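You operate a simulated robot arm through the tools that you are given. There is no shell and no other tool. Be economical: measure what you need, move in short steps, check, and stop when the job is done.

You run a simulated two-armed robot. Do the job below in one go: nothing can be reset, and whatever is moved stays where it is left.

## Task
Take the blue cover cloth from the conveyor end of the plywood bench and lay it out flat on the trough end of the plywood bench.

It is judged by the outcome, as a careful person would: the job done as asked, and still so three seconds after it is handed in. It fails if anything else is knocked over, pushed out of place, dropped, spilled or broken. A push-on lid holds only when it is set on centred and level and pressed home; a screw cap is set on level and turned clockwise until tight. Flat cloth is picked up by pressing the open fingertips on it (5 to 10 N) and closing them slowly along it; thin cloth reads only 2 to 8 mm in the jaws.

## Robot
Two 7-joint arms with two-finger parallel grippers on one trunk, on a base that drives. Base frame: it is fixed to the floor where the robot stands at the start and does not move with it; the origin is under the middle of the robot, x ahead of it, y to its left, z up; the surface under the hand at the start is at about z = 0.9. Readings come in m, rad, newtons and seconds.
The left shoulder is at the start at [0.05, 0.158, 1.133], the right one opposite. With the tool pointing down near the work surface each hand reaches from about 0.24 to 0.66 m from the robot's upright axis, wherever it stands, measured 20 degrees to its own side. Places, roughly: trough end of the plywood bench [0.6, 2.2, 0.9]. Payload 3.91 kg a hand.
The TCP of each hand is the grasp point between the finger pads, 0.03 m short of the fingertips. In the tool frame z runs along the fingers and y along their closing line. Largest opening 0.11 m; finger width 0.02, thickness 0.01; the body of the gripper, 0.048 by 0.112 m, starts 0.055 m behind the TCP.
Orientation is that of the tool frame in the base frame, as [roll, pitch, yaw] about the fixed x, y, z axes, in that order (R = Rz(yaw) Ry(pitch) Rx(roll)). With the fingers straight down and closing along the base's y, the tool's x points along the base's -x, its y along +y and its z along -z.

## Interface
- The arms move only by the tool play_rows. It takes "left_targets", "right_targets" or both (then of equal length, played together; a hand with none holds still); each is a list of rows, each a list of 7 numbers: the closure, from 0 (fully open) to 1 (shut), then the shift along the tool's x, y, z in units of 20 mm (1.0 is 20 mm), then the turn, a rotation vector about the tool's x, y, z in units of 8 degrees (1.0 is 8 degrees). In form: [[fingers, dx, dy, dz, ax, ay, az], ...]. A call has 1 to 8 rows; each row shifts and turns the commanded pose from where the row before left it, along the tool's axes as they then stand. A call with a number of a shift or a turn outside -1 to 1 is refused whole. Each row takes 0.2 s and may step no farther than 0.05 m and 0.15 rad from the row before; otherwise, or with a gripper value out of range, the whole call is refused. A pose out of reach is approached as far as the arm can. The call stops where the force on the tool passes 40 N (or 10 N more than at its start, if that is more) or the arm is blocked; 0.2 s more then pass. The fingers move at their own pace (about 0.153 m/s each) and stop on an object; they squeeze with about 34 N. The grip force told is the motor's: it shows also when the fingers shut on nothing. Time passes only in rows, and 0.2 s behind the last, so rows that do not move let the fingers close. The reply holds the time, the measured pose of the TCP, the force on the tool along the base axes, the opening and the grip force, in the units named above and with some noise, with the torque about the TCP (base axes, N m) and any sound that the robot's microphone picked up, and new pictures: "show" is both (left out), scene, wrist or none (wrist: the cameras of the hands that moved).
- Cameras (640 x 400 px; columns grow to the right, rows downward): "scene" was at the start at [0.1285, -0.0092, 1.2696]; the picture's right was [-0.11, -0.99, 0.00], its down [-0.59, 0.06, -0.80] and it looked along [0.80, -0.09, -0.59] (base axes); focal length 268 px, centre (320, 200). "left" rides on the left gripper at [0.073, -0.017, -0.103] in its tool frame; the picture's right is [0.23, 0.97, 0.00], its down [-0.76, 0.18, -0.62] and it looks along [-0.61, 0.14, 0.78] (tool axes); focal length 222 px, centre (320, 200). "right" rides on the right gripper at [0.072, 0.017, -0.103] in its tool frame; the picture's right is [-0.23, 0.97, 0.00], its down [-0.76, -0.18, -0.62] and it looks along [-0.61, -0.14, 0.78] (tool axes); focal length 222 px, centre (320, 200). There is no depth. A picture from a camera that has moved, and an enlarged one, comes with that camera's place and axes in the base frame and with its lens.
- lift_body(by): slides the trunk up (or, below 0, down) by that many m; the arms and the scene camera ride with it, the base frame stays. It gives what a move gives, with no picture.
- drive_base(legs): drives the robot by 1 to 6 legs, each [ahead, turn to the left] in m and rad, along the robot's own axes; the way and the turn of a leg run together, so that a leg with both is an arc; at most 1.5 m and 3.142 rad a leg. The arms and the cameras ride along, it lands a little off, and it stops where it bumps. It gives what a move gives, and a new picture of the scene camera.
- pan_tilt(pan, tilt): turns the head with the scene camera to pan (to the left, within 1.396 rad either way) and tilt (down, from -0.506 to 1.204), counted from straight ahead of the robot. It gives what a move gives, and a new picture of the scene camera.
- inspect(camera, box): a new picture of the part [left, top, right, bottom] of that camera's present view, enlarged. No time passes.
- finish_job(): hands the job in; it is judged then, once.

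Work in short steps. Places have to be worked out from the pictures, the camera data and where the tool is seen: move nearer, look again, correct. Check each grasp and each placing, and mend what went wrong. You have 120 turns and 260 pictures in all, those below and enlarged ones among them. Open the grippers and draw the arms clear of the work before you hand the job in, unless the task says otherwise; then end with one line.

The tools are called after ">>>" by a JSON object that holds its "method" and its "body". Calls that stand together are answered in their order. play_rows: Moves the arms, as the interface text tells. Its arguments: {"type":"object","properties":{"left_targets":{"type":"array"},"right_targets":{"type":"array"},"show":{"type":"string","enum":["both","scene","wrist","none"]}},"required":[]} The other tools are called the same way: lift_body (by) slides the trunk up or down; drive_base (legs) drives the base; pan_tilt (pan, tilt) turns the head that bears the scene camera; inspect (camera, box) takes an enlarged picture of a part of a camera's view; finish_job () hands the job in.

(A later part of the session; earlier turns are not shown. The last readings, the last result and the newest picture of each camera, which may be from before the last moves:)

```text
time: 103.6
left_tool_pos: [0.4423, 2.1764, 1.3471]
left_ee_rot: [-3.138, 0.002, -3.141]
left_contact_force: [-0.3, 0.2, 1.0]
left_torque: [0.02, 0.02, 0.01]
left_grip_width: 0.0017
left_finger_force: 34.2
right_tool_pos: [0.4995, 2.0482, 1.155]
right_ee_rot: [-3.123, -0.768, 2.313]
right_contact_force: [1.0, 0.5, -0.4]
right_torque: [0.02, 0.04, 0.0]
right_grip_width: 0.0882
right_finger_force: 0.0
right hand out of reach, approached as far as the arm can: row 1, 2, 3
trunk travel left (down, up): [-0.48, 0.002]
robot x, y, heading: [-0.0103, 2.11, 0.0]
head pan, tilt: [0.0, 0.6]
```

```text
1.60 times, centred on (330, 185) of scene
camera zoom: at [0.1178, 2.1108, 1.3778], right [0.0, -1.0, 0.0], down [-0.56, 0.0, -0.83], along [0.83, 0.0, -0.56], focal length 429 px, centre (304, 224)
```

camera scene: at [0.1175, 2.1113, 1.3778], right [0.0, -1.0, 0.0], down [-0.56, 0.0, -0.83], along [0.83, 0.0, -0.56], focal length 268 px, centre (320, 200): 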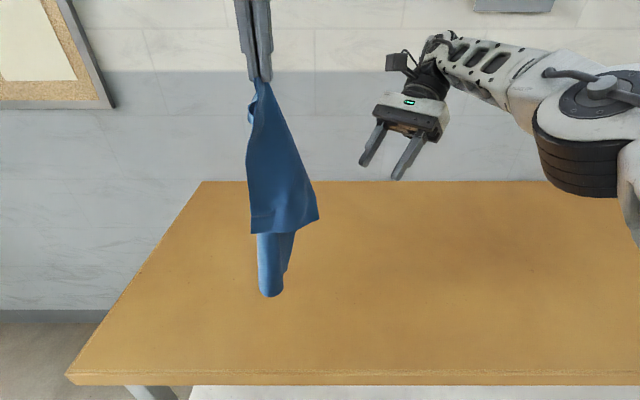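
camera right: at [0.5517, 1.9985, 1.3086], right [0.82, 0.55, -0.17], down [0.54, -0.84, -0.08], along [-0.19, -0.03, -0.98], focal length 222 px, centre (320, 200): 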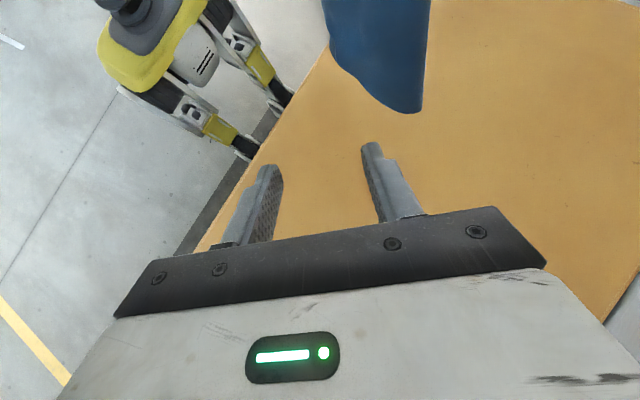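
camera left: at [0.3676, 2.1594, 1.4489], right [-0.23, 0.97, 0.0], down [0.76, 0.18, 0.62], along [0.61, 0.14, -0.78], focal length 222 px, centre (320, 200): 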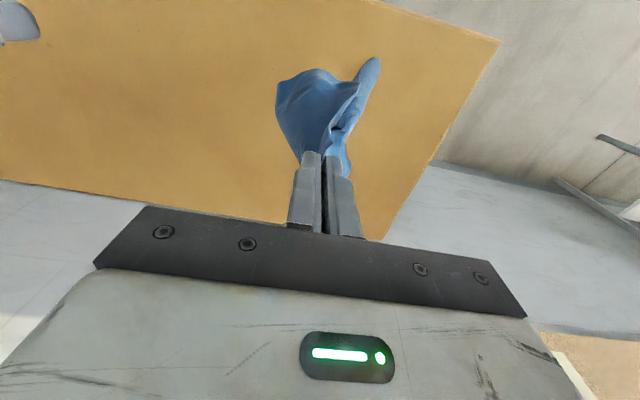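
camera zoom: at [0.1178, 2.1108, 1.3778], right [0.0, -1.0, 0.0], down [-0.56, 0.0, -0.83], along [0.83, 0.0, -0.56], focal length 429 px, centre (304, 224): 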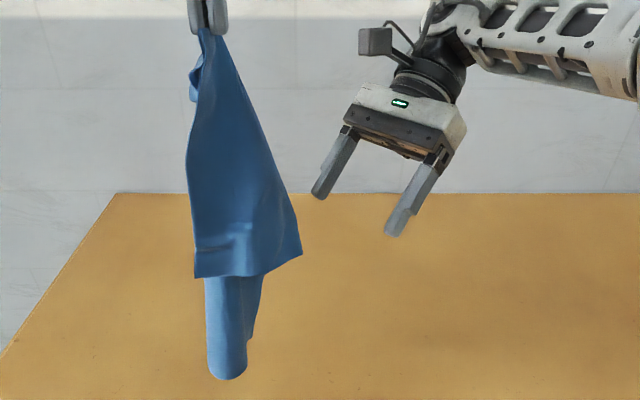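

Two right-camera views fix the true corner at ≈[0.543, 2.133, 1.07], pointing forward—awkward to reach. I back the right hand off and rotate the left hand about 64° so the corner swings to point at the right hand.

>>> {"method": "play_rows", "body": {"right_targets": [[0.2, 0, 0, -0.9, 0, 0, 0], [0.2, 0, 0, -0.9, 0, 0, 0], [0.2, 0, 0, -0.9, 0, 0, 0], [0.2, 0, 0, -0.9, 0, 0, 0], [0.2, 0, 0, -0.9, 0, 0, 0], [0.2, 0, 0, 0, 0, -1, 0], [0.2, 0, 0, 0, 0, -1, 0], [0.2, 0, 0, 0, 0, -1, 0]], "left_targets": [[1, 0, 0, 0, 0, 0, 1], [1, 0, 0, 0, 0, 0, 1], [1, 0, 0, 0, 0, 0, 1], [1, 0, 0, 0, 0, 0, 1], [1, 0, 0, 0, 0, 0, 1], [1, 0, 0, 0, 0, 0, 1], [1, 0, 0, 0, 0, 0, 1], [1, 0, 0, 0, 0, 0, 1]], "show": "both"}}

```text
time: 105.4
left_tool_pos: [0.3912, 2.1642, 1.3191]
left_ee_rot: [3.139, 0.007, 2.024]
left_contact_force: [0.9, 0.4, -0.7]
left_torque: [-0.02, -0.03, 0.04]
left_grip_width: 0.0017
left_finger_force: 33.4
left hand out of reach, approached as far as the arm can: row 7, 8
right_tool_pos: [0.5221, 2.0167, 1.1957]
right_ee_rot: [-3.127, -0.347, 2.32]
right_contact_force: [-0.1, -0.9, -0.3]
right_torque: [-0.02, -0.01, 0.0]
right_grip_width: 0.0881
right_finger_force: 0.0
right hand out of reach, approached as far as the arm can: row 3, 4, 5
trunk travel left (down, up): [-0.48, 0.002]
robot x, y, heading: [-0.0123, 2.1121, 0.002]
head pan, tilt: [0.0, 0.6]
camera scene: at [0.1172, 2.111, 1.3779], right [0.0, -1.0, 0.0], down [-0.56, 0.0, -0.83], along [0.83, 0.0, -0.56], focal length 268 px, centre (320, 200)
camera right: at [0.5141, 2.052, 1.3185], right [0.86, 0.51, -0.09], down [0.51, -0.8, 0.33], along [0.1, -0.33, -0.94], focal length 222 px, centre (320, 200)
camera left: at [0.3428, 2.2223, 1.4214], right [0.78, 0.63, 0.0], down [0.49, -0.6, 0.63], along [0.4, -0.49, -0.78], focal length 222 px, centre (320, 200)
```

scene: 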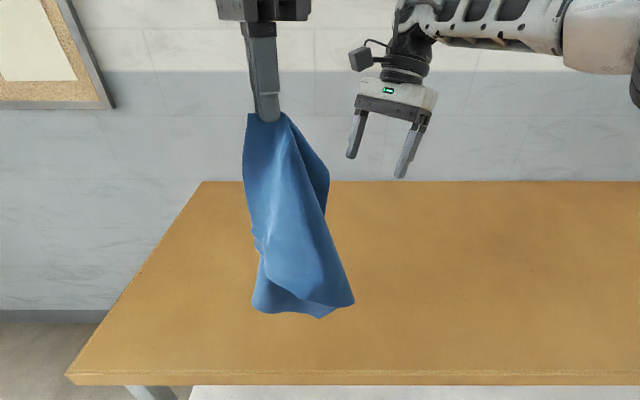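
right: 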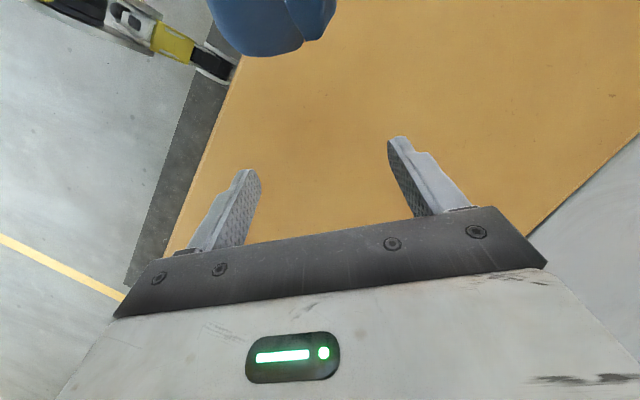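
left: 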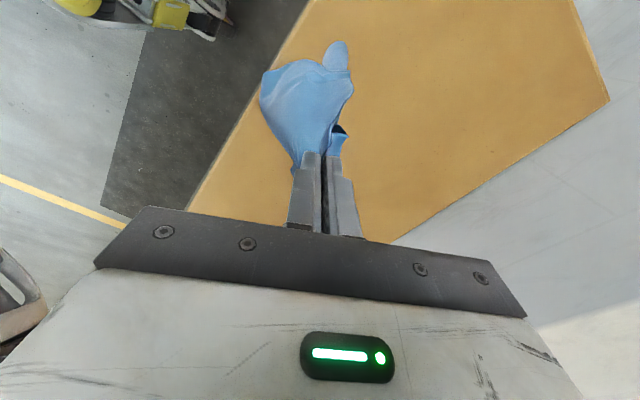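

The cloth turned. Zoom to identify corners now.

>>> {"method": "inspect", "body": {"camera": "scene", "box": [210, 90, 390, 330]}}

>>> {"method": "inspect", "body": {"camera": "left", "box": [230, 20, 390, 180]}}

```text
1.67 times, centred on (300, 210) of scene
camera zoom: at [0.1172, 2.111, 1.3779], right [0.0, -1.0, 0.0], down [-0.56, 0.0, -0.83], along [0.83, 0.0, -0.56], focal length 447 px, centre (353, 183)
```

zoom: 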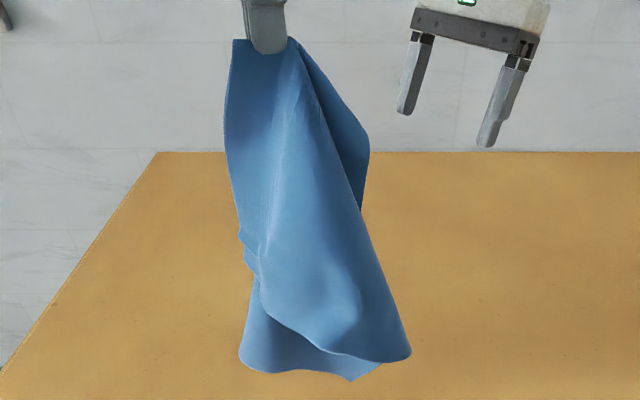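

```text
2.50 times, centred on (310, 100) of left
camera zoom: at [0.3428, 2.2223, 1.4214], right [0.78, 0.63, 0.0], down [0.49, -0.6, 0.63], along [0.4, -0.49, -0.78], focal length 555 px, centre (345, 450)
```

zoom: 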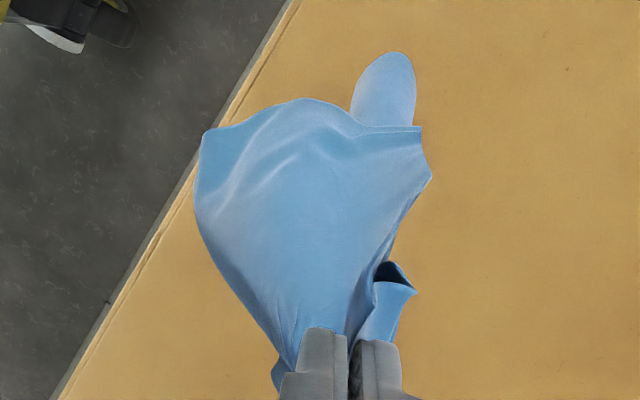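

Simplest is to re-lay the whole cloth on the table along y, where there's room: orientation of the cloth doesn't matter. I clear the right arm away and rotate the left hand back so the sheet faces along y.

>>> {"method": "play_rows", "body": {"right_targets": [[0.2, -0.46, -1, -0.17, 0, 0, 0], [0.2, -0.46, -1, -0.17, 0, 0, 0], [0.2, -0.46, -1, -0.17, 0, 0, 0], [0.2, -0.46, -1, -0.17, 0, 0, 0], [0.2, -0.46, -1, -0.17, 0, 0, 0], [0.2, -0.46, -1, -0.17, 0, 0, 0], [0.2, -0.46, -1, -0.17, 0, 0, 0], [0.2, -0.46, -1, -0.17, 0, 0, 0]], "left_targets": [[1, 0, 0, 0, 0, 0, -1], [1, 0, 0, 0, 0, 0, -1], [1, 0, 0, 0, 0, 0, -1], [1, 0, 0, 0, 0, 0, -1], [1, 0, 0, 0, 0, 0, -1], [1, 0, 0, 0, 0, 0, -1], [1, 0, 0, 0, 0, 0, -1], [1, 0, 0, 0, 0, 0, -1]], "show": "scene"}}

>>> {"method": "inspect", "body": {"camera": "left", "box": [160, 0, 480, 220]}}

```text
time: 107.2
left_tool_pos: [0.3929, 2.165, 1.316]
left_ee_rot: [-3.14, 0.003, -3.14]
left_contact_force: [-0.7, 0.3, -0.3]
left_torque: [-0.03, -0.03, 0.0]
left_grip_width: 0.0019
left_finger_force: 34.4
right_tool_pos: [0.4606, 1.8476, 1.198]
right_ee_rot: [-3.129, -0.352, 2.319]
right_contact_force: [0.1, -1.7, 0.1]
right_torque: [0.01, 0.01, 0.0]
right_grip_width: 0.0881
right_finger_force: 0.1
trunk travel left (down, up): [-0.48, 0.002]
robot x, y, heading: [-0.0131, 2.1105, 0.006]
head pan, tilt: [0.0, 0.6]
camera scene: at [0.1176, 2.1105, 1.3778], right [0.0, -1.0, 0.0], down [-0.56, 0.0, -0.83], along [0.83, 0.0, -0.56], focal length 268 px, centre (320, 200)
```

scene: 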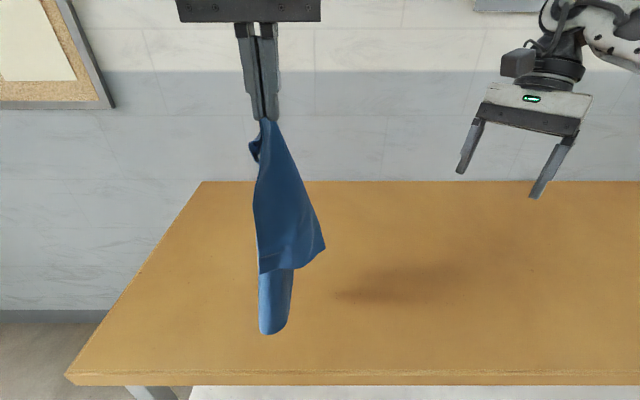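

```text
1.82 times, centred on (320, 110) of left
camera zoom: at [0.3185, 2.1481, 1.4208], right [-0.23, 0.97, 0.0], down [0.76, 0.18, 0.62], along [0.61, 0.14, -0.78], focal length 404 px, centre (320, 364)
```

zoom: 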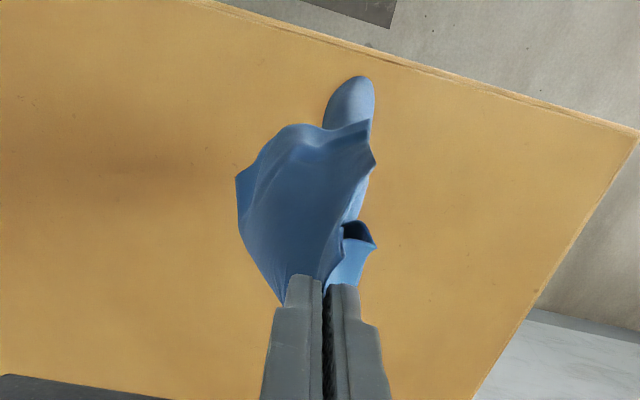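

The tail already touches the bench. I raise, shift right to y≈2.0, then lay by moving left while lowering.

>>> {"method": "play_rows", "body": {"left_targets": [[1, -0.3, 0, -0.9, 0, 0, 0], [1, -0.3, -0.4, -0.9, 0, 0, 0], [1, -0.3, -0.9, -0.6, 0, 0, 0], [1, -0.3, -1, 0, 0, 0, 0], [1, -0.3, -1, 0, 0, 0, 0], [1, -0.3, -1, 0, 0, 0, 0], [1, -0.3, -1, 0, 0, 0, 0], [1, -0.3, -0.6, 0, 0, 0, 0]], "show": "none"}}

>>> {"method": "play_rows", "body": {"left_targets": [[1, 0, -0.5, 0, 0, 0, 0], [1, 0, 0, 0, 0, 0, 0], [1, 0, 0, 0, 0, 0, 0], [1, 0, 0.3, 0.9, 0, 0, 0], [1, 0, 0.5, 0.9, 0, 0, 0], [1, 0, 0.7, 0.9, 0, 0, 0], [1, 0, 0.8, 0.8, 0, 0, 0], [1, 0, 0.9, 0.6, 0, 0, 0]], "show": "scene"}}

```text
time: 109.0
left_tool_pos: [0.4366, 2.0529, 1.3668]
left_ee_rot: [-3.139, 0.003, 3.14]
left_contact_force: [0.4, 0.6, 0.3]
left_torque: [0.0, 0.01, -0.03]
left_grip_width: 0.0018
left_finger_force: 34.0
left hand out of reach, approached as far as the arm can: row 8
right_tool_pos: [0.4618, 1.8491, 1.1988]
right_ee_rot: [-3.129, -0.35, 2.32]
right_contact_force: [0.9, 0.1, 0.1]
right_torque: [0.0, 0.0, 0.01]
right_grip_width: 0.0884
right_finger_force: 0.0
trunk travel left (down, up): [-0.48, 0.002]
robot x, y, heading: [-0.012, 2.1125, 0.001]
head pan, tilt: [0.0, 0.6]
```

```text
time: 110.8
left_tool_pos: [0.4372, 2.1055, 1.285]
left_ee_rot: [-3.141, 0.002, 3.14]
left_contact_force: [0.3, 1.2, -0.1]
left_torque: [-0.02, 0.0, -0.04]
left_grip_width: 0.002
left_finger_force: 33.9
right_tool_pos: [0.4611, 1.8499, 1.1994]
right_ee_rot: [-3.128, -0.351, 2.319]
right_contact_force: [-0.9, 0.3, 1.0]
right_torque: [0.01, 0.0, -0.02]
right_grip_width: 0.0879
right_finger_force: 0.0
trunk travel left (down, up): [-0.48, 0.002]
robot x, y, heading: [-0.0127, 2.1132, 0.003]
head pan, tilt: [0.0, 0.6]
camera scene: at [0.118, 2.1117, 1.3778], right [0.0, -1.0, 0.0], down [-0.57, 0.0, -0.82], along [0.82, 0.0, -0.57], focal length 268 px, centre (320, 200)
```

scene: 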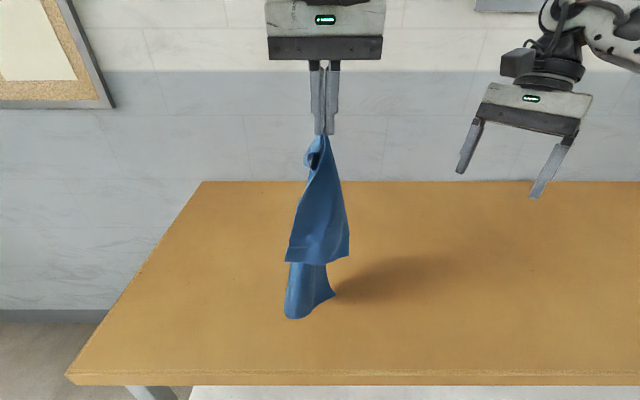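

Bottom is touching. Continue left and down at about 45°.

>>> {"method": "play_rows", "body": {"left_targets": [[1, 0, 1, 0.6, 0, 0, 0], [1, 0, 1, 0.7, 0, 0, 0], [1, 0, 1, 0.9, 0, 0, 0], [1, 0, 1, 0.9, 0, 0, 0], [1, 0, 1, 1, 0, 0, 0], [1, 0, 1, 1, 0, 0, 0], [1, 0, 1, 1, 0, 0, 0], [1, 0, 1, 1, 0, 0, 0]], "show": "scene"}}

>>> {"method": "inspect", "body": {"camera": "scene", "box": [180, 130, 400, 330]}}

```text
time: 112.6
left_tool_pos: [0.4371, 2.2677, 1.1421]
left_ee_rot: [-3.141, 0.001, 3.139]
left_contact_force: [-0.6, -0.6, 0.8]
left_torque: [0.0, -0.01, -0.02]
left_grip_width: 0.002
left_finger_force: 34.3
right_tool_pos: [0.4613, 1.8495, 1.1982]
right_ee_rot: [-3.128, -0.351, 2.321]
right_contact_force: [-0.2, 0.2, 0.5]
right_torque: [-0.02, 0.03, 0.02]
right_grip_width: 0.0879
right_finger_force: 0.0
trunk travel left (down, up): [-0.48, 0.002]
robot x, y, heading: [-0.0114, 2.1099, -0.004]
head pan, tilt: [0.0, 0.6]
camera scene: at [0.1178, 2.1116, 1.3778], right [0.0, -1.0, 0.0], down [-0.56, 0.0, -0.83], along [0.83, 0.0, -0.56], focal length 268 px, centre (320, 200)
```

scene: 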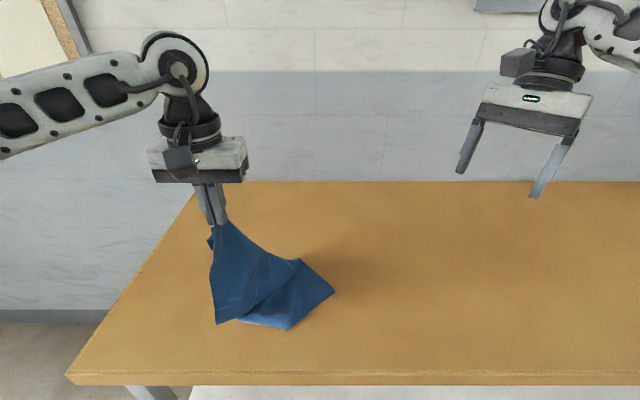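

```text
2.00 times, centred on (290, 230) of scene
camera zoom: at [0.1178, 2.1116, 1.3778], right [0.0, -1.0, 0.0], down [-0.56, 0.0, -0.83], along [0.83, 0.0, -0.56], focal length 537 px, centre (380, 140)
```

zoom: 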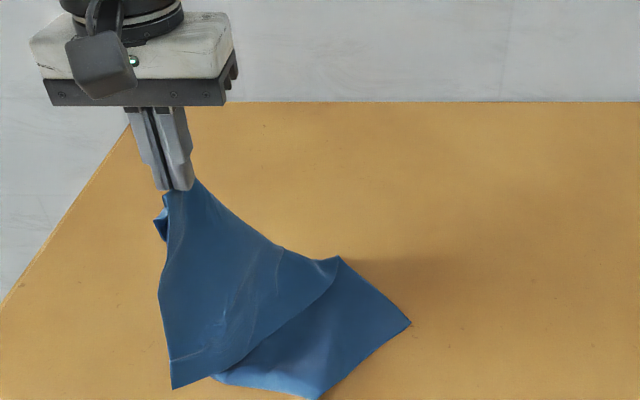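

Nicely laying out with visible corners. Continue to the table.

>>> {"method": "play_rows", "body": {"left_targets": [[1, -0.2, 0.7, 1, 0, 0, 0], [1, -0.2, 0.7, 1, 0, 0, 0], [1, -0.2, 0.7, 1, 0, 0, 0], [1, -0.2, 0.7, 1, 0, 0, 0], [1, -0.2, 0.7, 1, 0, 0, 0], [1, -0.2, 0.7, 1, 0, 0, 0], [1, -0.2, 0.5, 1, 0, 0, 0], [1, 0, 0.2, 1, 0, 0, 0]], "show": "none"}}

>>> {"method": "inspect", "body": {"camera": "scene", "box": [160, 170, 380, 350]}}

>>> {"method": "inspect", "body": {"camera": "left", "box": [0, 0, 640, 400]}}

```text
time: 114.4
left_tool_pos: [0.4655, 2.3648, 0.9815]
left_ee_rot: [-3.139, 0.001, 3.141]
left_contact_force: [0.2, 1.0, -0.5]
left_torque: [-0.01, -0.01, -0.03]
left_grip_width: 0.0019
left_finger_force: 34.5
right_tool_pos: [0.4614, 1.8487, 1.1993]
right_ee_rot: [-3.128, -0.352, 2.318]
right_contact_force: [0.4, 0.3, 0.1]
right_torque: [0.03, 0.01, 0.0]
right_grip_width: 0.088
right_finger_force: 0.1
trunk travel left (down, up): [-0.48, 0.002]
robot x, y, heading: [-0.0115, 2.1107, -0.002]
head pan, tilt: [0.0, 0.6]
```

```text
2.22 times, centred on (270, 260) of scene
camera zoom: at [0.1178, 2.1111, 1.3778], right [0.0, -1.0, 0.0], down [-0.56, 0.0, -0.83], along [0.83, 0.0, -0.56], focal length 596 px, centre (431, 67)
```

zoom: 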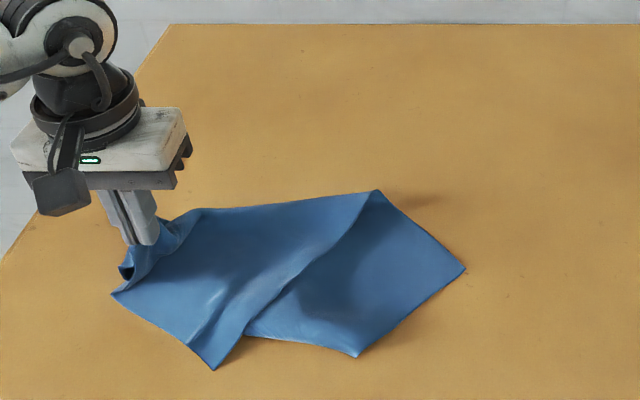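

```text
1.00 times, centred on (320, 200) of left (not enlarged: the box is as wide or as high as the picture)
camera zoom: at [0.3914, 2.3479, 1.0852], right [-0.23, 0.97, 0.0], down [0.76, 0.18, 0.62], along [0.61, 0.14, -0.78], focal length 222 px, centre (320, 200)
```

zoom: 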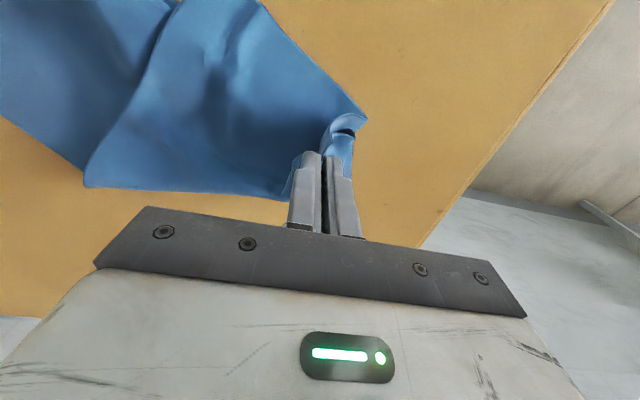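

Excellent: the cloth lies as a zig-zag with the far corner exposed at ≈[0.483, 2.079] and the left hand on the opposite corner. I bring the right hand (vertical, jaws closing along x) to pinch that far corner, then stretch the diagonal.

>>> {"method": "play_rows", "body": {"right_targets": [[0.75, 0, 0, 0, 0, -0.84, 0], [0.75, 0, 0, 0, 0, -0.84, 0], [0.75, 0, 0, 0, 0, -0.83, 0], [0.75, 0, 0, 0, 0, 0, 1], [0.75, 0, 0, 0, 0, 0, 1], [0.75, 0, 0, 0, 0, 0, 1], [0.75, 0, 0, 0, 0, 0, 1], [0.75, 0, 0, 0, 0, 0, 1]], "show": "none"}}

```text
time: 116.2
left_tool_pos: [0.4643, 2.3646, 0.9825]
left_ee_rot: [-3.141, 0.0, 3.14]
left_contact_force: [-0.8, -0.4, -0.1]
left_torque: [-0.02, 0.04, -0.01]
left_grip_width: 0.0018
left_finger_force: 34.0
right_tool_pos: [0.4596, 1.8489, 1.1965]
right_ee_rot: [-3.13, 0.009, 1.623]
right_contact_force: [-0.5, -0.3, -0.6]
right_torque: [0.01, -0.02, 0.02]
right_grip_width: 0.0277
right_finger_force: 0.2
trunk travel left (down, up): [-0.48, 0.002]
robot x, y, heading: [-0.0116, 2.111, -0.003]
head pan, tilt: [0.0, 0.6]
```

>>> {"method": "play_rows", "body": {"right_targets": [[0.75, 1, 0.13, 0.9, 0, 0, 0], [0.75, 1, 0.13, 0.9, 0, 0, 0], [0.75, 1, 0.13, 0.9, 0, 0, 0], [0.75, 1, 0.13, 0.9, 0, 0, 0], [0.75, 1, 0.13, 0.9, 0, 0, 0], [0.75, 1, 0.13, 0.9, 0, 0, 0], [0.75, 1, 0.13, 0.9, 0, 0, 0], [0.75, 1, 0.13, 0.9, 0, 0, 0]], "show": "none"}}

>>> {"method": "play_rows", "body": {"right_targets": [[0.75, 0.96, 0.14, 0.9, 0, 0, 0], [0.75, 0.96, 0.14, 0.9, 0, 0, 0], [0.75, 0.96, 0.14, 0.9, 0, 0, 0], [0.75, 0.96, 0.14, 0.9, 0, 0, 0], [0.75, 0.96, 0.14, 0.9, 0, 0, 0]], "show": "both"}}

```text
time: 118.0
left_tool_pos: [0.465, 2.3642, 0.9827]
left_ee_rot: [-3.14, -0.001, 3.14]
left_contact_force: [0.0, -0.2, 0.3]
left_torque: [0.0, -0.04, -0.02]
left_grip_width: 0.0021
left_finger_force: 33.9
right_tool_pos: [0.4699, 2.0106, 1.052]
right_ee_rot: [-3.13, 0.009, 1.628]
right_contact_force: [0.6, 0.2, -0.2]
right_torque: [0.0, 0.01, 0.0]
right_grip_width: 0.0274
right_finger_force: 0.0
trunk travel left (down, up): [-0.48, 0.002]
robot x, y, heading: [-0.0142, 2.1122, 0.003]
head pan, tilt: [0.0, 0.6]
```

```text
time: 119.2
left_tool_pos: [0.4652, 2.3645, 0.9813]
left_ee_rot: [-3.14, -0.001, 3.141]
left_contact_force: [0.4, 1.0, -0.1]
left_torque: [-0.01, 0.07, -0.06]
left_grip_width: 0.0019
left_finger_force: 33.2
right_tool_pos: [0.4771, 2.1071, 0.9611]
right_ee_rot: [-3.131, 0.008, 1.625]
right_contact_force: [0.2, -0.5, -0.1]
right_torque: [0.03, -0.01, 0.01]
right_grip_width: 0.0277
right_finger_force: 0.0
trunk travel left (down, up): [-0.48, 0.002]
robot x, y, heading: [-0.0125, 2.1122, -0.002]
head pan, tilt: [0.0, 0.6]
camera scene: at [0.1179, 2.1115, 1.3778], right [0.0, -1.0, 0.0], down [-0.57, 0.0, -0.82], along [0.82, 0.0, -0.57], focal length 268 px, centre (320, 200)
camera right: at [0.4922, 2.1794, 1.0639], right [0.98, -0.17, -0.01], down [-0.13, -0.76, 0.63], along [-0.12, -0.62, -0.78], focal length 222 px, centre (320, 200)
```

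scene: 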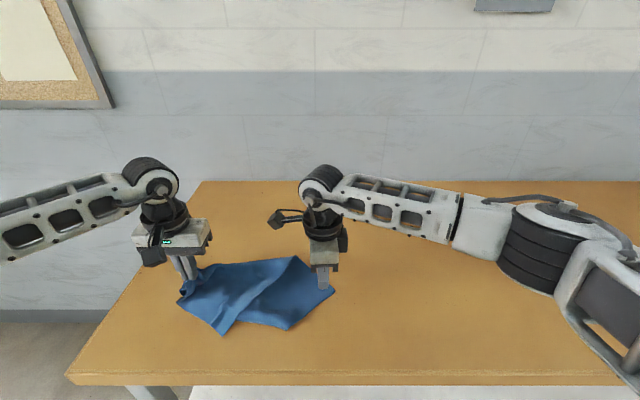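
right: 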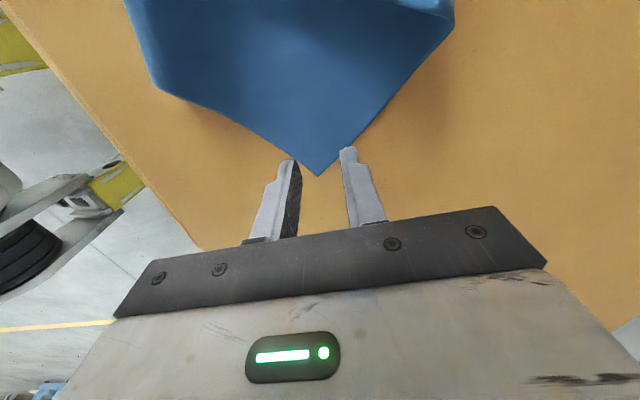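

The corner tip is perfectly centred between the fingers. Lower and press.

>>> {"method": "play_rows", "body": {"right_targets": [[0.75, -0.2, -0.2, 0.6, 0, 0, 0], [0.75, 0, 0, 0.5, 0, 0, 0], [0.75, 0, 0, 0.3, 0, 0, 0], [0.75, 0, 0, 0.08, 0, 0, 0]], "show": "none"}}

```text
time: 120.2
left_tool_pos: [0.4645, 2.364, 0.982]
left_ee_rot: [-3.14, 0.002, 3.139]
left_contact_force: [-0.3, -0.3, -0.1]
left_torque: [0.0, 0.01, -0.03]
left_grip_width: 0.002
left_finger_force: 33.9
right_tool_pos: [0.4722, 2.1017, 0.9322]
right_ee_rot: [-3.133, 0.008, 1.627]
right_contact_force: [-0.4, 0.5, 1.7]
right_torque: [0.0, -0.05, 0.04]
right_grip_width: 0.0274
right_finger_force: 0.2
trunk travel left (down, up): [-0.48, 0.002]
robot x, y, heading: [-0.0126, 2.1105, 0.003]
head pan, tilt: [0.0, 0.6]
```

>>> {"method": "play_rows", "body": {"right_targets": [[0.75, 0, 0, 0.05, 0, 0, 0], [0.75, 0, 0, 0.03, 0, 0, 0], [0.78, 0, 0, 0, 0, 0, 0], [0.82, 0, 0, 0, 0, 0, 0], [0.87, 0, 0, 0, 0, 0, 0], [0.92, 0, 0, 0, 0, 0, 0], [1, 0, 0, 0, 0, 0, 0], [1, 0, 0, 0, 0, 0, 0]], "show": "wrist"}}

```text
time: 122.0
left_tool_pos: [0.4644, 2.3639, 0.9829]
left_ee_rot: [-3.139, 0.001, 3.141]
left_contact_force: [0.2, 0.8, 0.2]
left_torque: [0.03, 0.0, -0.06]
left_grip_width: 0.002
left_finger_force: 33.6
right_tool_pos: [0.4737, 2.101, 0.9321]
right_ee_rot: [-3.134, 0.01, 1.627]
right_contact_force: [0.9, -0.6, 15.1]
right_torque: [0.01, -0.05, 0.01]
right_grip_width: 0.0001
right_finger_force: 34.5
trunk travel left (down, up): [-0.48, 0.002]
robot x, y, heading: [-0.0137, 2.1122, 0.006]
head pan, tilt: [0.0, 0.6]
camera right: at [0.4877, 2.174, 1.0351], right [0.98, -0.17, -0.01], down [-0.13, -0.77, 0.63], along [-0.11, -0.62, -0.78], focal length 222 px, centre (320, 200)
```

right: 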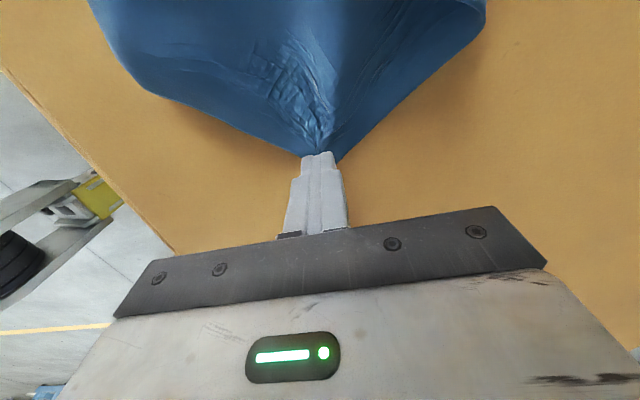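

Jaws read 0 – the tip slipped out. Lift, reopen, move 12 mm further in and try again with a wider start.

>>> {"method": "play_rows", "body": {"right_targets": [[1, 0, 0, -0.6, 0, 0, 0], [0.68, 0.3, 0, -0.6, 0, 0, 0], [0.68, 0.35, 0, 0, 0, 0, 0], [0.68, 0, 0, 0.5, 0, 0, 0], [0.68, 0, 0, 0.5, 0, 0, 0], [0.68, 0, 0, 0.2, 0, 0, 0]], "show": "wrist"}}

```text
time: 123.4
left_tool_pos: [0.4647, 2.3637, 0.9817]
left_ee_rot: [-3.14, 0.003, 3.139]
left_contact_force: [0.0, 0.5, -0.8]
left_torque: [0.0, 0.04, 0.0]
left_grip_width: 0.0019
left_finger_force: 33.9
right_tool_pos: [0.4731, 2.113, 0.9325]
right_ee_rot: [-3.135, 0.01, 1.626]
right_contact_force: [-0.3, -0.9, 8.0]
right_torque: [-0.04, -0.13, -0.01]
right_grip_width: 0.0349
right_finger_force: 0.1
trunk travel left (down, up): [-0.48, 0.002]
robot x, y, heading: [-0.0152, 2.1117, 0.001]
head pan, tilt: [0.0, 0.6]
camera right: at [0.4875, 2.1867, 1.0352], right [0.98, -0.17, 0.0], down [-0.13, -0.77, 0.63], along [-0.11, -0.62, -0.78], focal length 222 px, centre (320, 200)
```

right: 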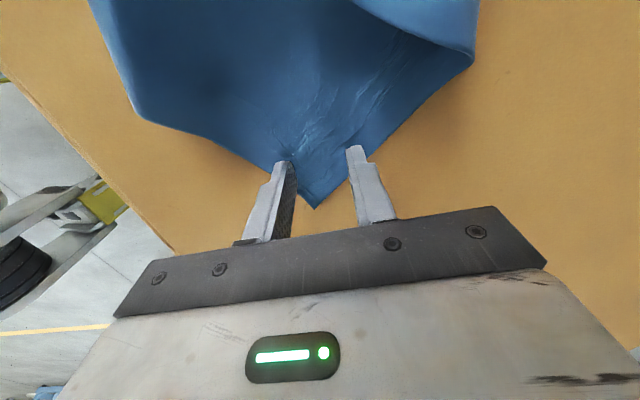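

8 N with both fingers on cloth. Close slowly with slight added pressure.

>>> {"method": "play_rows", "body": {"right_targets": [[0.71, 0, 0, 0.04, 0, 0, 0], [0.75, 0, 0, 0, 0, 0, 0], [0.79, 0, 0, 0, 0, 0, 0], [0.83, 0, 0, 0, 0, 0, 0], [0.87, 0, 0, 0, 0, 0, 0], [0.91, 0, 0, 0, 0, 0, 0], [0.95, 0, 0, 0, 0, 0, 0], [1, 0, 0, 0, 0, 0, 0]], "show": "wrist"}}

```text
time: 125.2
left_tool_pos: [0.4634, 2.3636, 0.9831]
left_ee_rot: [-3.141, 0.003, 3.14]
left_contact_force: [-0.6, 0.5, -0.2]
left_torque: [0.01, 0.02, -0.03]
left_grip_width: 0.0017
left_finger_force: 33.4
right_tool_pos: [0.473, 2.114, 0.9307]
right_ee_rot: [-3.135, 0.007, 1.627]
right_contact_force: [0.6, 0.7, 24.3]
right_torque: [-0.01, -0.09, -0.02]
right_grip_width: 0.0022
right_finger_force: 34.2
trunk travel left (down, up): [-0.48, 0.002]
robot x, y, heading: [-0.0114, 2.1105, 0.005]
head pan, tilt: [0.0, 0.6]
camera right: at [0.4873, 2.1867, 1.0351], right [0.98, -0.17, 0.0], down [-0.13, -0.77, 0.63], along [-0.11, -0.62, -0.78], focal length 222 px, centre (320, 200)
```

right: 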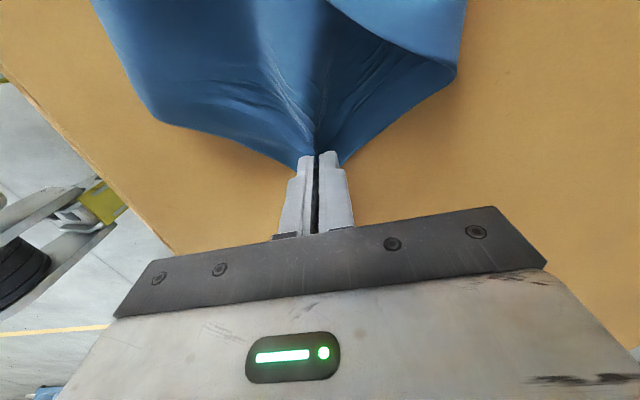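

Held (2.2 mm). Pull the corner to the right ~11 cm to open the zig-zag, just above the table.

>>> {"method": "play_rows", "body": {"right_targets": [[1, 0, 0, -0.4, 0, 0, 0], [1, -0.6, 0, -0.3, 0, 0, 0], [1, -0.8, 0, 0, 0, 0, 0], [1, -0.8, 0, 0, 0, 0, 0], [1, -0.8, 0, 0, 0, 0, 0], [1, -0.8, 0, 0, 0, 0, 0], [1, -0.8, 0, 0, 0, 0, 0]], "show": "none"}}

>>> {"method": "inspect", "body": {"camera": "scene", "box": [160, 170, 400, 350]}}

```text
time: 126.8
left_tool_pos: [0.4642, 2.3638, 0.9825]
left_ee_rot: [-3.139, 0.0, 3.14]
left_contact_force: [0.0, -1.0, -0.5]
left_torque: [-0.03, 0.03, -0.02]
left_grip_width: 0.0018
left_finger_force: 34.1
right_tool_pos: [0.4775, 2.0212, 0.9445]
right_ee_rot: [-3.133, 0.009, 1.626]
right_contact_force: [0.4, 0.8, 0.3]
right_torque: [0.03, 0.0, 0.02]
right_grip_width: 0.0021
right_finger_force: 33.6
trunk travel left (down, up): [-0.48, 0.002]
robot x, y, heading: [-0.0117, 2.1101, 0.001]
head pan, tilt: [0.0, 0.6]
```

```text
2.22 times, centred on (280, 260) of scene
camera zoom: at [0.1177, 2.1108, 1.3778], right [0.0, -1.0, 0.0], down [-0.56, 0.0, -0.83], along [0.83, 0.0, -0.56], focal length 596 px, centre (409, 67)
```

zoom: 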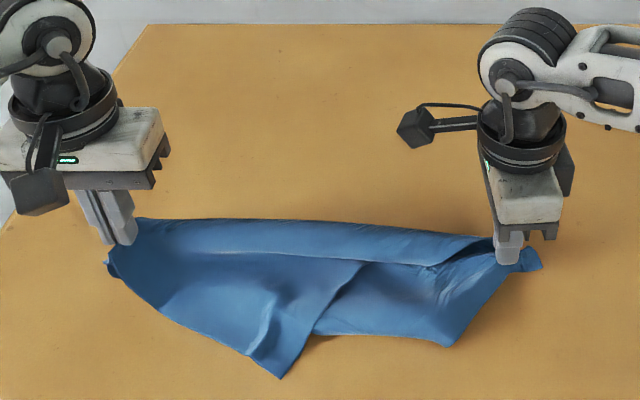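

The edge between the two hands looks straight (≈0.34 m apart – likely the long edge of the cloth). I lift both hands together to let the sheet hang and untangle.

>>> {"method": "play_rows", "body": {"left_targets": [[1, 0, 0, -0.8, 0, 0, 0], [1, 0, 0, -0.85, 0, 0, 0], [1, 0, 0, -0.85, 0, 0, 0], [1, 0, 0, -0.85, 0, 0, 0], [1, 0, 0, -0.85, 0, 0, 0], [1, 0, 0, -0.85, 0, 0, 0], [1, 0, 0, -0.85, 0, 0, 0], [1, 0, 0, -0.85, 0, 0, 0]], "right_targets": [[1, 0, 0, -0.9, 0, 0, 0], [1, 0, 0, -1, 0, 0, 0], [1, 0, 0, -1, 0, 0, 0], [1, 0, 0, -1, 0, 0, 0], [1, 0, 0, -1, 0, 0, 0], [1, 0, 0, -1, 0, 0, 0], [1, 0, 0, -1, 0, 0, 0], [1, 0, 0, -1, 0, 0, 0]], "show": "none"}}

>>> {"method": "play_rows", "body": {"left_targets": [[1, 0, 0, -1, 0, 0, 0], [1, 0, 0, -1, 0, 0, 0], [1, 0, 0, -1, 0, 0, 0], [1, 0, 0, -1, 0, 0, 0], [1, 0, 0, -1, 0, 0, 0], [1, 0, 0, -1, 0, 0, 0], [1, 0, 0, -1, 0, 0, 0], [1, 0, 0, -1, 0, 0, 0]], "right_targets": [[1, 0, 0, -1, 0, 0, 0], [1, 0, 0, -1, 0, 0, 0], [1, 0, 0, -1, 0, 0, 0], [1, 0, 0, -1, 0, 0, 0], [1, 0, 0, -1, 0, 0, 0], [1, 0, 0, -1, 0, 0, 0], [1, 0, 0, -1, 0, 0, 0], [1, 0, 0, -1, 0, 0, 0]], "show": "scene"}}

```text
time: 128.6
left_tool_pos: [0.4637, 2.3632, 1.1164]
left_ee_rot: [-3.139, -0.001, 3.141]
left_contact_force: [-0.3, -0.3, 0.4]
left_torque: [0.0, 0.01, -0.05]
left_grip_width: 0.0022
left_finger_force: 34.1
right_tool_pos: [0.4803, 2.0246, 1.1031]
right_ee_rot: [-3.129, 0.009, 1.627]
right_contact_force: [0.1, 1.7, -0.5]
right_torque: [0.02, 0.0, 0.01]
right_grip_width: 0.0018
right_finger_force: 34.0
trunk travel left (down, up): [-0.48, 0.002]
robot x, y, heading: [-0.0149, 2.1105, 0.002]
head pan, tilt: [0.0, 0.6]
```

```text
time: 130.4
left_tool_pos: [0.4637, 2.3653, 1.2776]
left_ee_rot: [-3.14, 0.002, 3.141]
left_contact_force: [-0.5, -0.2, 0.6]
left_torque: [-0.01, 0.02, -0.03]
left_grip_width: 0.0021
left_finger_force: 33.7
right_tool_pos: [0.4793, 2.0248, 1.2601]
right_ee_rot: [-3.131, 0.01, 1.628]
right_contact_force: [-0.3, 0.8, -0.4]
right_torque: [0.01, -0.01, 0.01]
right_grip_width: 0.0018
right_finger_force: 33.6
trunk travel left (down, up): [-0.48, 0.002]
robot x, y, heading: [-0.0076, 2.1096, 0.001]
head pan, tilt: [0.0, 0.6]
camera scene: at [0.1171, 2.111, 1.3778], right [0.0, -1.0, 0.0], down [-0.56, 0.0, -0.83], along [0.83, 0.0, -0.56], focal length 268 px, centre (320, 200)
```

scene: 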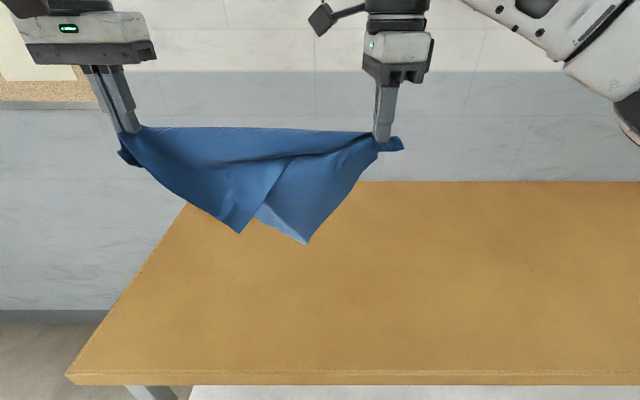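

The hands hold opposite corners: the cloth hangs folded along its diagonal with the two free corners below. I'll lay this triangle with its free corners towards me (hands moving forward), then open the top corner over. First stretch, move back and lower.

>>> {"method": "play_rows", "body": {"left_targets": [[1, 0.4, 0.15, 0.81, 0, 0, 0], [1, 0.4, 0.15, 0.81, 0, 0, 0], [1, 0.4, 0.15, 0.81, 0, 0, 0], [1, 0.4, 0.15, 0.81, 0, 0, 0], [1, 0.4, 0.15, 0.81, 0, 0, 0], [1, 0.4, 0.15, 0.81, 0, 0, 0], [1, 0.4, 0, 0.81, 0, 0, 0], [1, 0.4, 0, 0.81, 0, 0, 0]], "right_targets": [[1, -0.12, -0.5, 0.72, 0, 0, 0], [1, -0.12, -0.5, 0.72, 0, 0, 0], [1, -0.12, -0.5, 0.72, 0, 0, 0], [1, -0.12, -0.5, 0.72, 0, 0, 0], [1, -0.12, -0.5, 0.72, 0, 0, 0], [1, -0.12, -0.5, 0.72, 0, 0, 0], [1, 0, -0.5, 0.72, 0, 0, 0], [1, 0, -0.5, 0.72, 0, 0, 0]], "show": "scene"}}

```text
time: 132.2
left_tool_pos: [0.3988, 2.3835, 1.1456]
left_ee_rot: [-3.14, 0.001, 3.14]
left_contact_force: [0.1, -3.4, -0.8]
left_torque: [-0.12, 0.01, -0.1]
left_grip_width: 0.002
left_finger_force: 33.8
right_tool_pos: [0.4008, 2.0039, 1.1475]
right_ee_rot: [-3.133, 0.008, 1.626]
right_contact_force: [0.5, 4.0, 0.8]
right_torque: [0.13, -0.02, 0.02]
right_grip_width: 0.002
right_finger_force: 34.5
trunk travel left (down, up): [-0.48, 0.002]
robot x, y, heading: [-0.0097, 2.1116, -0.003]
head pan, tilt: [0.0, 0.6]
camera scene: at [0.1176, 2.111, 1.3778], right [0.0, -1.0, 0.0], down [-0.56, 0.0, -0.83], along [0.83, 0.0, -0.56], focal length 268 px, centre (320, 200)
```

scene: 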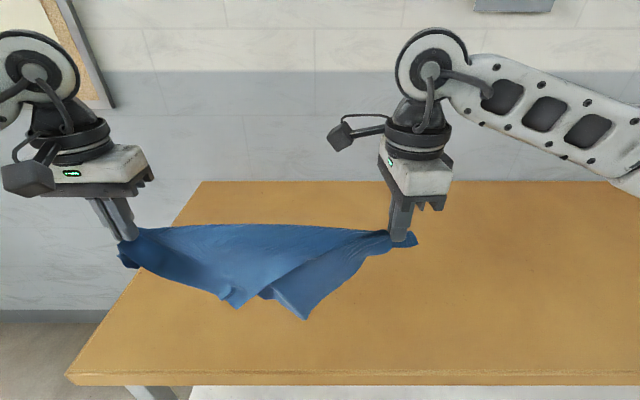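

Taut now (4 N). Tips nearly touch; move forward and down at 45°.

>>> {"method": "play_rows", "body": {"left_targets": [[1, -0.5, 0, 0.95, 0, 0, 0], [1, -0.8, 0, 0.9, 0, 0, 0], [1, -0.95, 0, 0.9, 0, 0, 0], [1, -0.95, 0, 0.9, 0, 0, 0], [1, -0.95, 0, 0.9, 0, 0, 0], [1, -0.95, 0, 0.9, 0, 0, 0], [1, -0.95, 0, 0.9, 0, 0, 0], [1, -0.95, 0, 0.9, 0, 0, 0]], "right_targets": [[1, 0, 0.5, 0.95, 0, 0, 0], [1, 0, 0.8, 0.9, 0, 0, 0], [1, 0, 0.95, 0.9, 0, 0, 0], [1, 0, 0.95, 0.9, 0, 0, 0], [1, 0, 0.95, 0.9, 0, 0, 0], [1, 0, 0.95, 0.9, 0, 0, 0], [1, 0, 0.95, 0.9, 0, 0, 0], [1, 0, 0.95, 0.9, 0, 0, 0]], "show": "none"}}

>>> {"method": "play_rows", "body": {"left_targets": [[1, -0.9, 0, 0.8, 0, 0, 0], [1, -0.9, 0, 0.7, 0, 0, 0], [1, -0.5, 0, 0.6, 0, 0, 0]], "right_targets": [[1, 0, 0.9, 0.8, 0, 0, 0], [1, 0, 0.9, 0.7, 0, 0, 0], [1, 0, 0.5, 0.6, 0, 0, 0]], "show": "scene"}}

>>> {"method": "inspect", "body": {"camera": "scene", "box": [120, 180, 440, 360]}}

```text
time: 134.0
left_tool_pos: [0.5401, 2.3802, 1.0005]
left_ee_rot: [-3.14, 0.001, 3.141]
left_contact_force: [0.3, -2.1, -0.7]
left_torque: [-0.07, 0.03, -0.08]
left_grip_width: 0.0018
left_finger_force: 33.9
right_tool_pos: [0.5407, 2.0121, 1.0023]
right_ee_rot: [-3.13, 0.01, 1.626]
right_contact_force: [-0.1, 1.8, -0.4]
right_torque: [0.09, -0.02, -0.01]
right_grip_width: 0.0021
right_finger_force: 33.9
trunk travel left (down, up): [-0.48, 0.002]
robot x, y, heading: [-0.0138, 2.1126, -0.006]
head pan, tilt: [0.0, 0.6]
```

```text
time: 134.8
left_tool_pos: [0.5871, 2.3828, 0.9596]
left_ee_rot: [-3.14, 0.0, 3.141]
left_contact_force: [-0.2, -1.3, -0.2]
left_torque: [-0.07, 0.01, -0.07]
left_grip_width: 0.0019
left_finger_force: 33.7
right_tool_pos: [0.5855, 2.0143, 0.9564]
right_ee_rot: [-3.131, 0.009, 1.625]
right_contact_force: [0.6, 0.8, 0.4]
right_torque: [0.05, 0.02, 0.0]
right_grip_width: 0.0021
right_finger_force: 34.0
trunk travel left (down, up): [-0.48, 0.002]
robot x, y, heading: [-0.0125, 2.1128, -0.0]
head pan, tilt: [0.0, 0.6]
camera scene: at [0.1181, 2.1111, 1.3777], right [0.0, -1.0, 0.0], down [-0.57, 0.0, -0.82], along [0.82, 0.0, -0.57], focal length 268 px, centre (320, 200)
```

scene: 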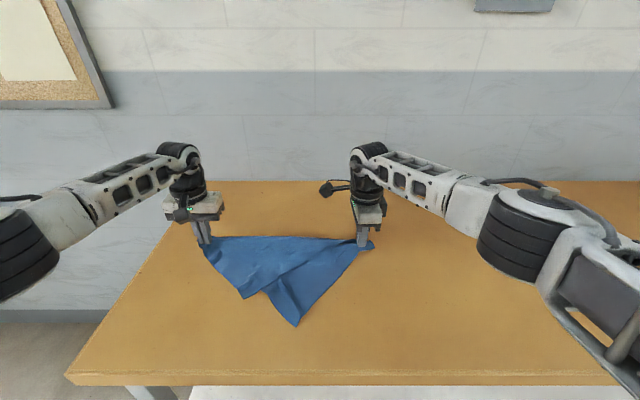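

```text
2.00 times, centred on (280, 270) of scene
camera zoom: at [0.1181, 2.1111, 1.3777], right [0.0, -1.0, 0.0], down [-0.57, 0.0, -0.82], along [0.82, 0.0, -0.57], focal length 537 px, centre (400, 60)
```

zoom: 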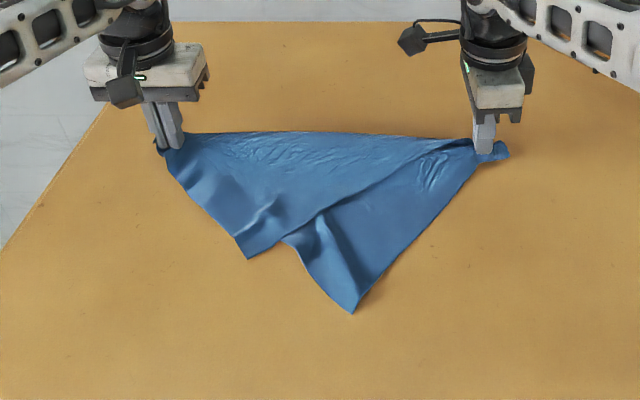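

Clean result: a diagonal fold with the top layer's free corner at ≈[0.452, 2.267]. I set the left end down, release it gently, and take the left hand over to that corner; the right hand stays as anchor.

>>> {"method": "play_rows", "body": {"left_targets": [[1, 0, 0, 0.6, 0, 0, 0], [1, 0, 0, 0.6, 0, 0, 0], [0.85, 0, 0, 0, 0, 0, 0], [0.85, 0, 0, 0, 0, 0, 0], [0.85, 0, 0, -0.7, 0, 0, 0], [0.75, 0, 0, -1, 0, 0, 0], [0.75, 0.4, -0.4, -1, 0, 0, 0], [0.75, 1, -0.8, -0.5, 0, 0, 0]], "right_targets": [[1, 0, 0, 0.5, 0, 0, 0], [1, 0, 0, 0.5, 0, 0, 0], [1, 0, 0, 0, 0, 0, 0], [1, 0, 0, 0, 0, 0, 0], [1, 0, 0, 0, 0, 0, 0], [1, 0, 0, 0, 0, 0, 0], [1, 0, 0, 0, 0, 0, 0], [1, 0, 0, 0, 0, 0, 0]], "show": "none"}}

>>> {"method": "play_rows", "body": {"left_targets": [[0.75, 1, -0.9, 0, 0, 0, 0], [0.75, 1, -0.9, 0.2, 0, 0, 0], [0.75, 1, -1, 0.6, 0, 0, 0], [0.75, 0.7, -1, 0.7, 0, 0, 0], [0.75, 0.3, -0.9, 0.7, 0, 0, 0]], "show": "both"}}

```text
time: 136.6
left_tool_pos: [0.5575, 2.3582, 1.001]
left_ee_rot: [-3.139, 0.003, 3.141]
left_contact_force: [0.7, 0.5, 0.1]
left_torque: [0.0, 0.01, 0.0]
left_grip_width: 0.0273
left_finger_force: 0.0
right_tool_pos: [0.584, 2.0132, 0.9397]
right_ee_rot: [-3.13, 0.009, 1.627]
right_contact_force: [0.7, -0.1, -0.8]
right_torque: [-0.01, -0.02, 0.0]
right_grip_width: 0.0018
right_finger_force: 33.8
trunk travel left (down, up): [-0.48, 0.002]
robot x, y, heading: [-0.0133, 2.1111, 0.002]
head pan, tilt: [0.0, 0.6]
```

```text
time: 137.8
left_tool_pos: [0.4783, 2.2634, 0.9534]
left_ee_rot: [-3.14, 0.002, 3.141]
left_contact_force: [-0.5, -0.4, -0.7]
left_torque: [0.0, 0.0, 0.0]
left_grip_width: 0.0272
left_finger_force: 0.0
right_tool_pos: [0.5852, 2.012, 0.9388]
right_ee_rot: [-3.131, 0.008, 1.626]
right_contact_force: [0.1, -0.1, -0.3]
right_torque: [0.04, -0.04, 0.03]
right_grip_width: 0.002
right_finger_force: 34.1
trunk travel left (down, up): [-0.48, 0.002]
robot x, y, heading: [-0.0097, 2.111, -0.001]
head pan, tilt: [0.0, 0.6]
camera scene: at [0.1178, 2.1108, 1.3778], right [0.0, -1.0, 0.0], down [-0.56, 0.0, -0.83], along [0.83, 0.0, -0.56], focal length 268 px, centre (320, 200)
camera left: at [0.4047, 2.2481, 1.0572], right [-0.23, 0.97, 0.0], down [0.76, 0.18, 0.62], along [0.61, 0.14, -0.78], focal length 222 px, centre (320, 200)
```

scene: 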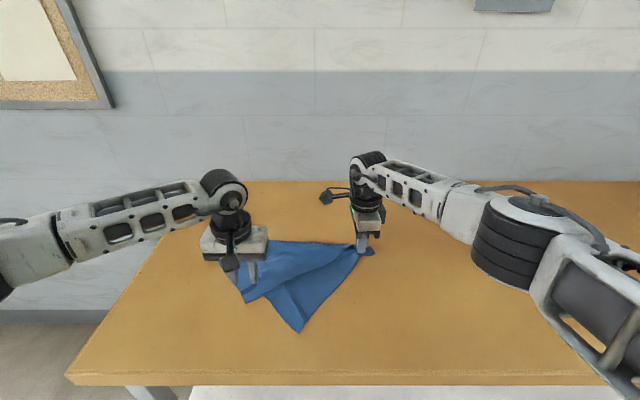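
left: 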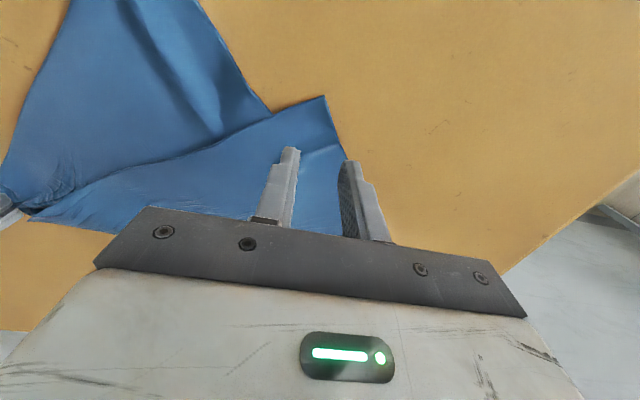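

Corner T is at [0.442, 2.258]; shift 18 mm right, 6 mm back, and press.

>>> {"method": "play_rows", "body": {"left_targets": [[0.7, 0.3, -0.9, 0.4, 0, 0, 0], [0.7, 0, 0, 0.4, 0, 0, 0], [0.7, 0, 0, 0.22, 0, 0, 0], [0.7, 0, 0, 0.06, 0, 0, 0]], "show": "none"}}

```text
time: 138.8
left_tool_pos: [0.4741, 2.2469, 0.9338]
left_ee_rot: [3.141, 0.0, -3.141]
left_contact_force: [-0.3, 0.3, 0.0]
left_torque: [0.02, -0.03, 0.02]
left_grip_width: 0.033
left_finger_force: 0.1
right_tool_pos: [0.5852, 2.0134, 0.9381]
right_ee_rot: [-3.133, 0.008, 1.626]
right_contact_force: [-0.1, 0.4, -0.1]
right_torque: [0.0, 0.0, 0.03]
right_grip_width: 0.002
right_finger_force: 34.3
trunk travel left (down, up): [-0.48, 0.002]
robot x, y, heading: [-0.0144, 2.111, 0.0]
head pan, tilt: [0.0, 0.6]
```

>>> {"method": "play_rows", "body": {"left_targets": [[0.7, 0, 0, 0.08, 0, 0, 0], [0.7, 0, 0, 0.05, 0, 0, 0]], "show": "none"}}

```text
time: 139.4
left_tool_pos: [0.4738, 2.246, 0.9328]
left_ee_rot: [-3.14, 0.003, 3.141]
left_contact_force: [-0.1, 1.5, 7.9]
left_torque: [-0.08, 0.02, -0.01]
left_grip_width: 0.0323
left_finger_force: 0.1
right_tool_pos: [0.5847, 2.013, 0.9392]
right_ee_rot: [-3.133, 0.008, 1.627]
right_contact_force: [-0.8, 0.4, -0.1]
right_torque: [-0.03, -0.01, 0.0]
right_grip_width: 0.0021
right_finger_force: 34.3
trunk travel left (down, up): [-0.48, 0.002]
robot x, y, heading: [-0.0146, 2.1134, 0.001]
head pan, tilt: [0.0, 0.6]
```

8 N; close slowly.

>>> {"method": "play_rows", "body": {"left_targets": [[0.74, 0, 0, 0.02, 0, 0, 0], [0.79, 0, 0, 0, 0, 0, 0], [0.84, 0, 0, 0, 0, 0, 0], [0.89, 0, 0, 0, 0, 0, 0], [0.94, 0, 0, 0, 0, 0, 0], [1, 0, 0, 0, 0, 0, 0], [1, 0, 0, 0, 0, 0, 0], [1, 0, 0, -0.3, 0, 0, 0]], "show": "wrist"}}

```text
time: 141.2
left_tool_pos: [0.474, 2.2461, 0.9343]
left_ee_rot: [3.141, -0.002, 3.141]
left_contact_force: [0.6, -0.1, 0.0]
left_torque: [0.02, -0.03, -0.02]
left_grip_width: 0.0025
left_finger_force: 34.1
right_tool_pos: [0.5853, 2.0129, 0.9379]
right_ee_rot: [-3.13, 0.009, 1.625]
right_contact_force: [-1.1, 1.2, 1.1]
right_torque: [0.0, 0.03, 0.01]
right_grip_width: 0.002
right_finger_force: 34.6
trunk travel left (down, up): [-0.48, 0.002]
robot x, y, heading: [-0.0125, 2.1102, -0.003]
head pan, tilt: [0.0, 0.6]
camera left: at [0.4, 2.23, 1.0386], right [-0.23, 0.97, 0.0], down [0.76, 0.18, 0.62], along [0.61, 0.14, -0.78], focal length 222 px, centre (320, 200)
```

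left: 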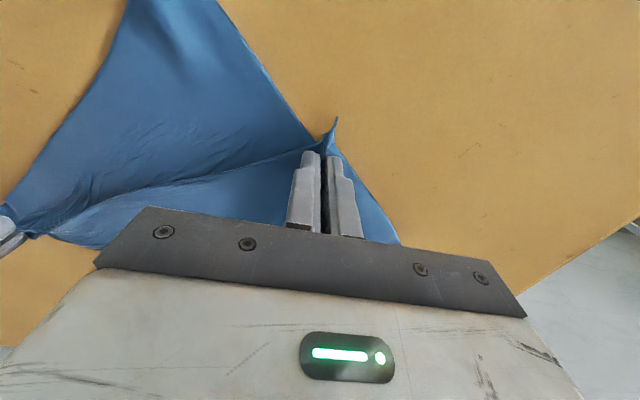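

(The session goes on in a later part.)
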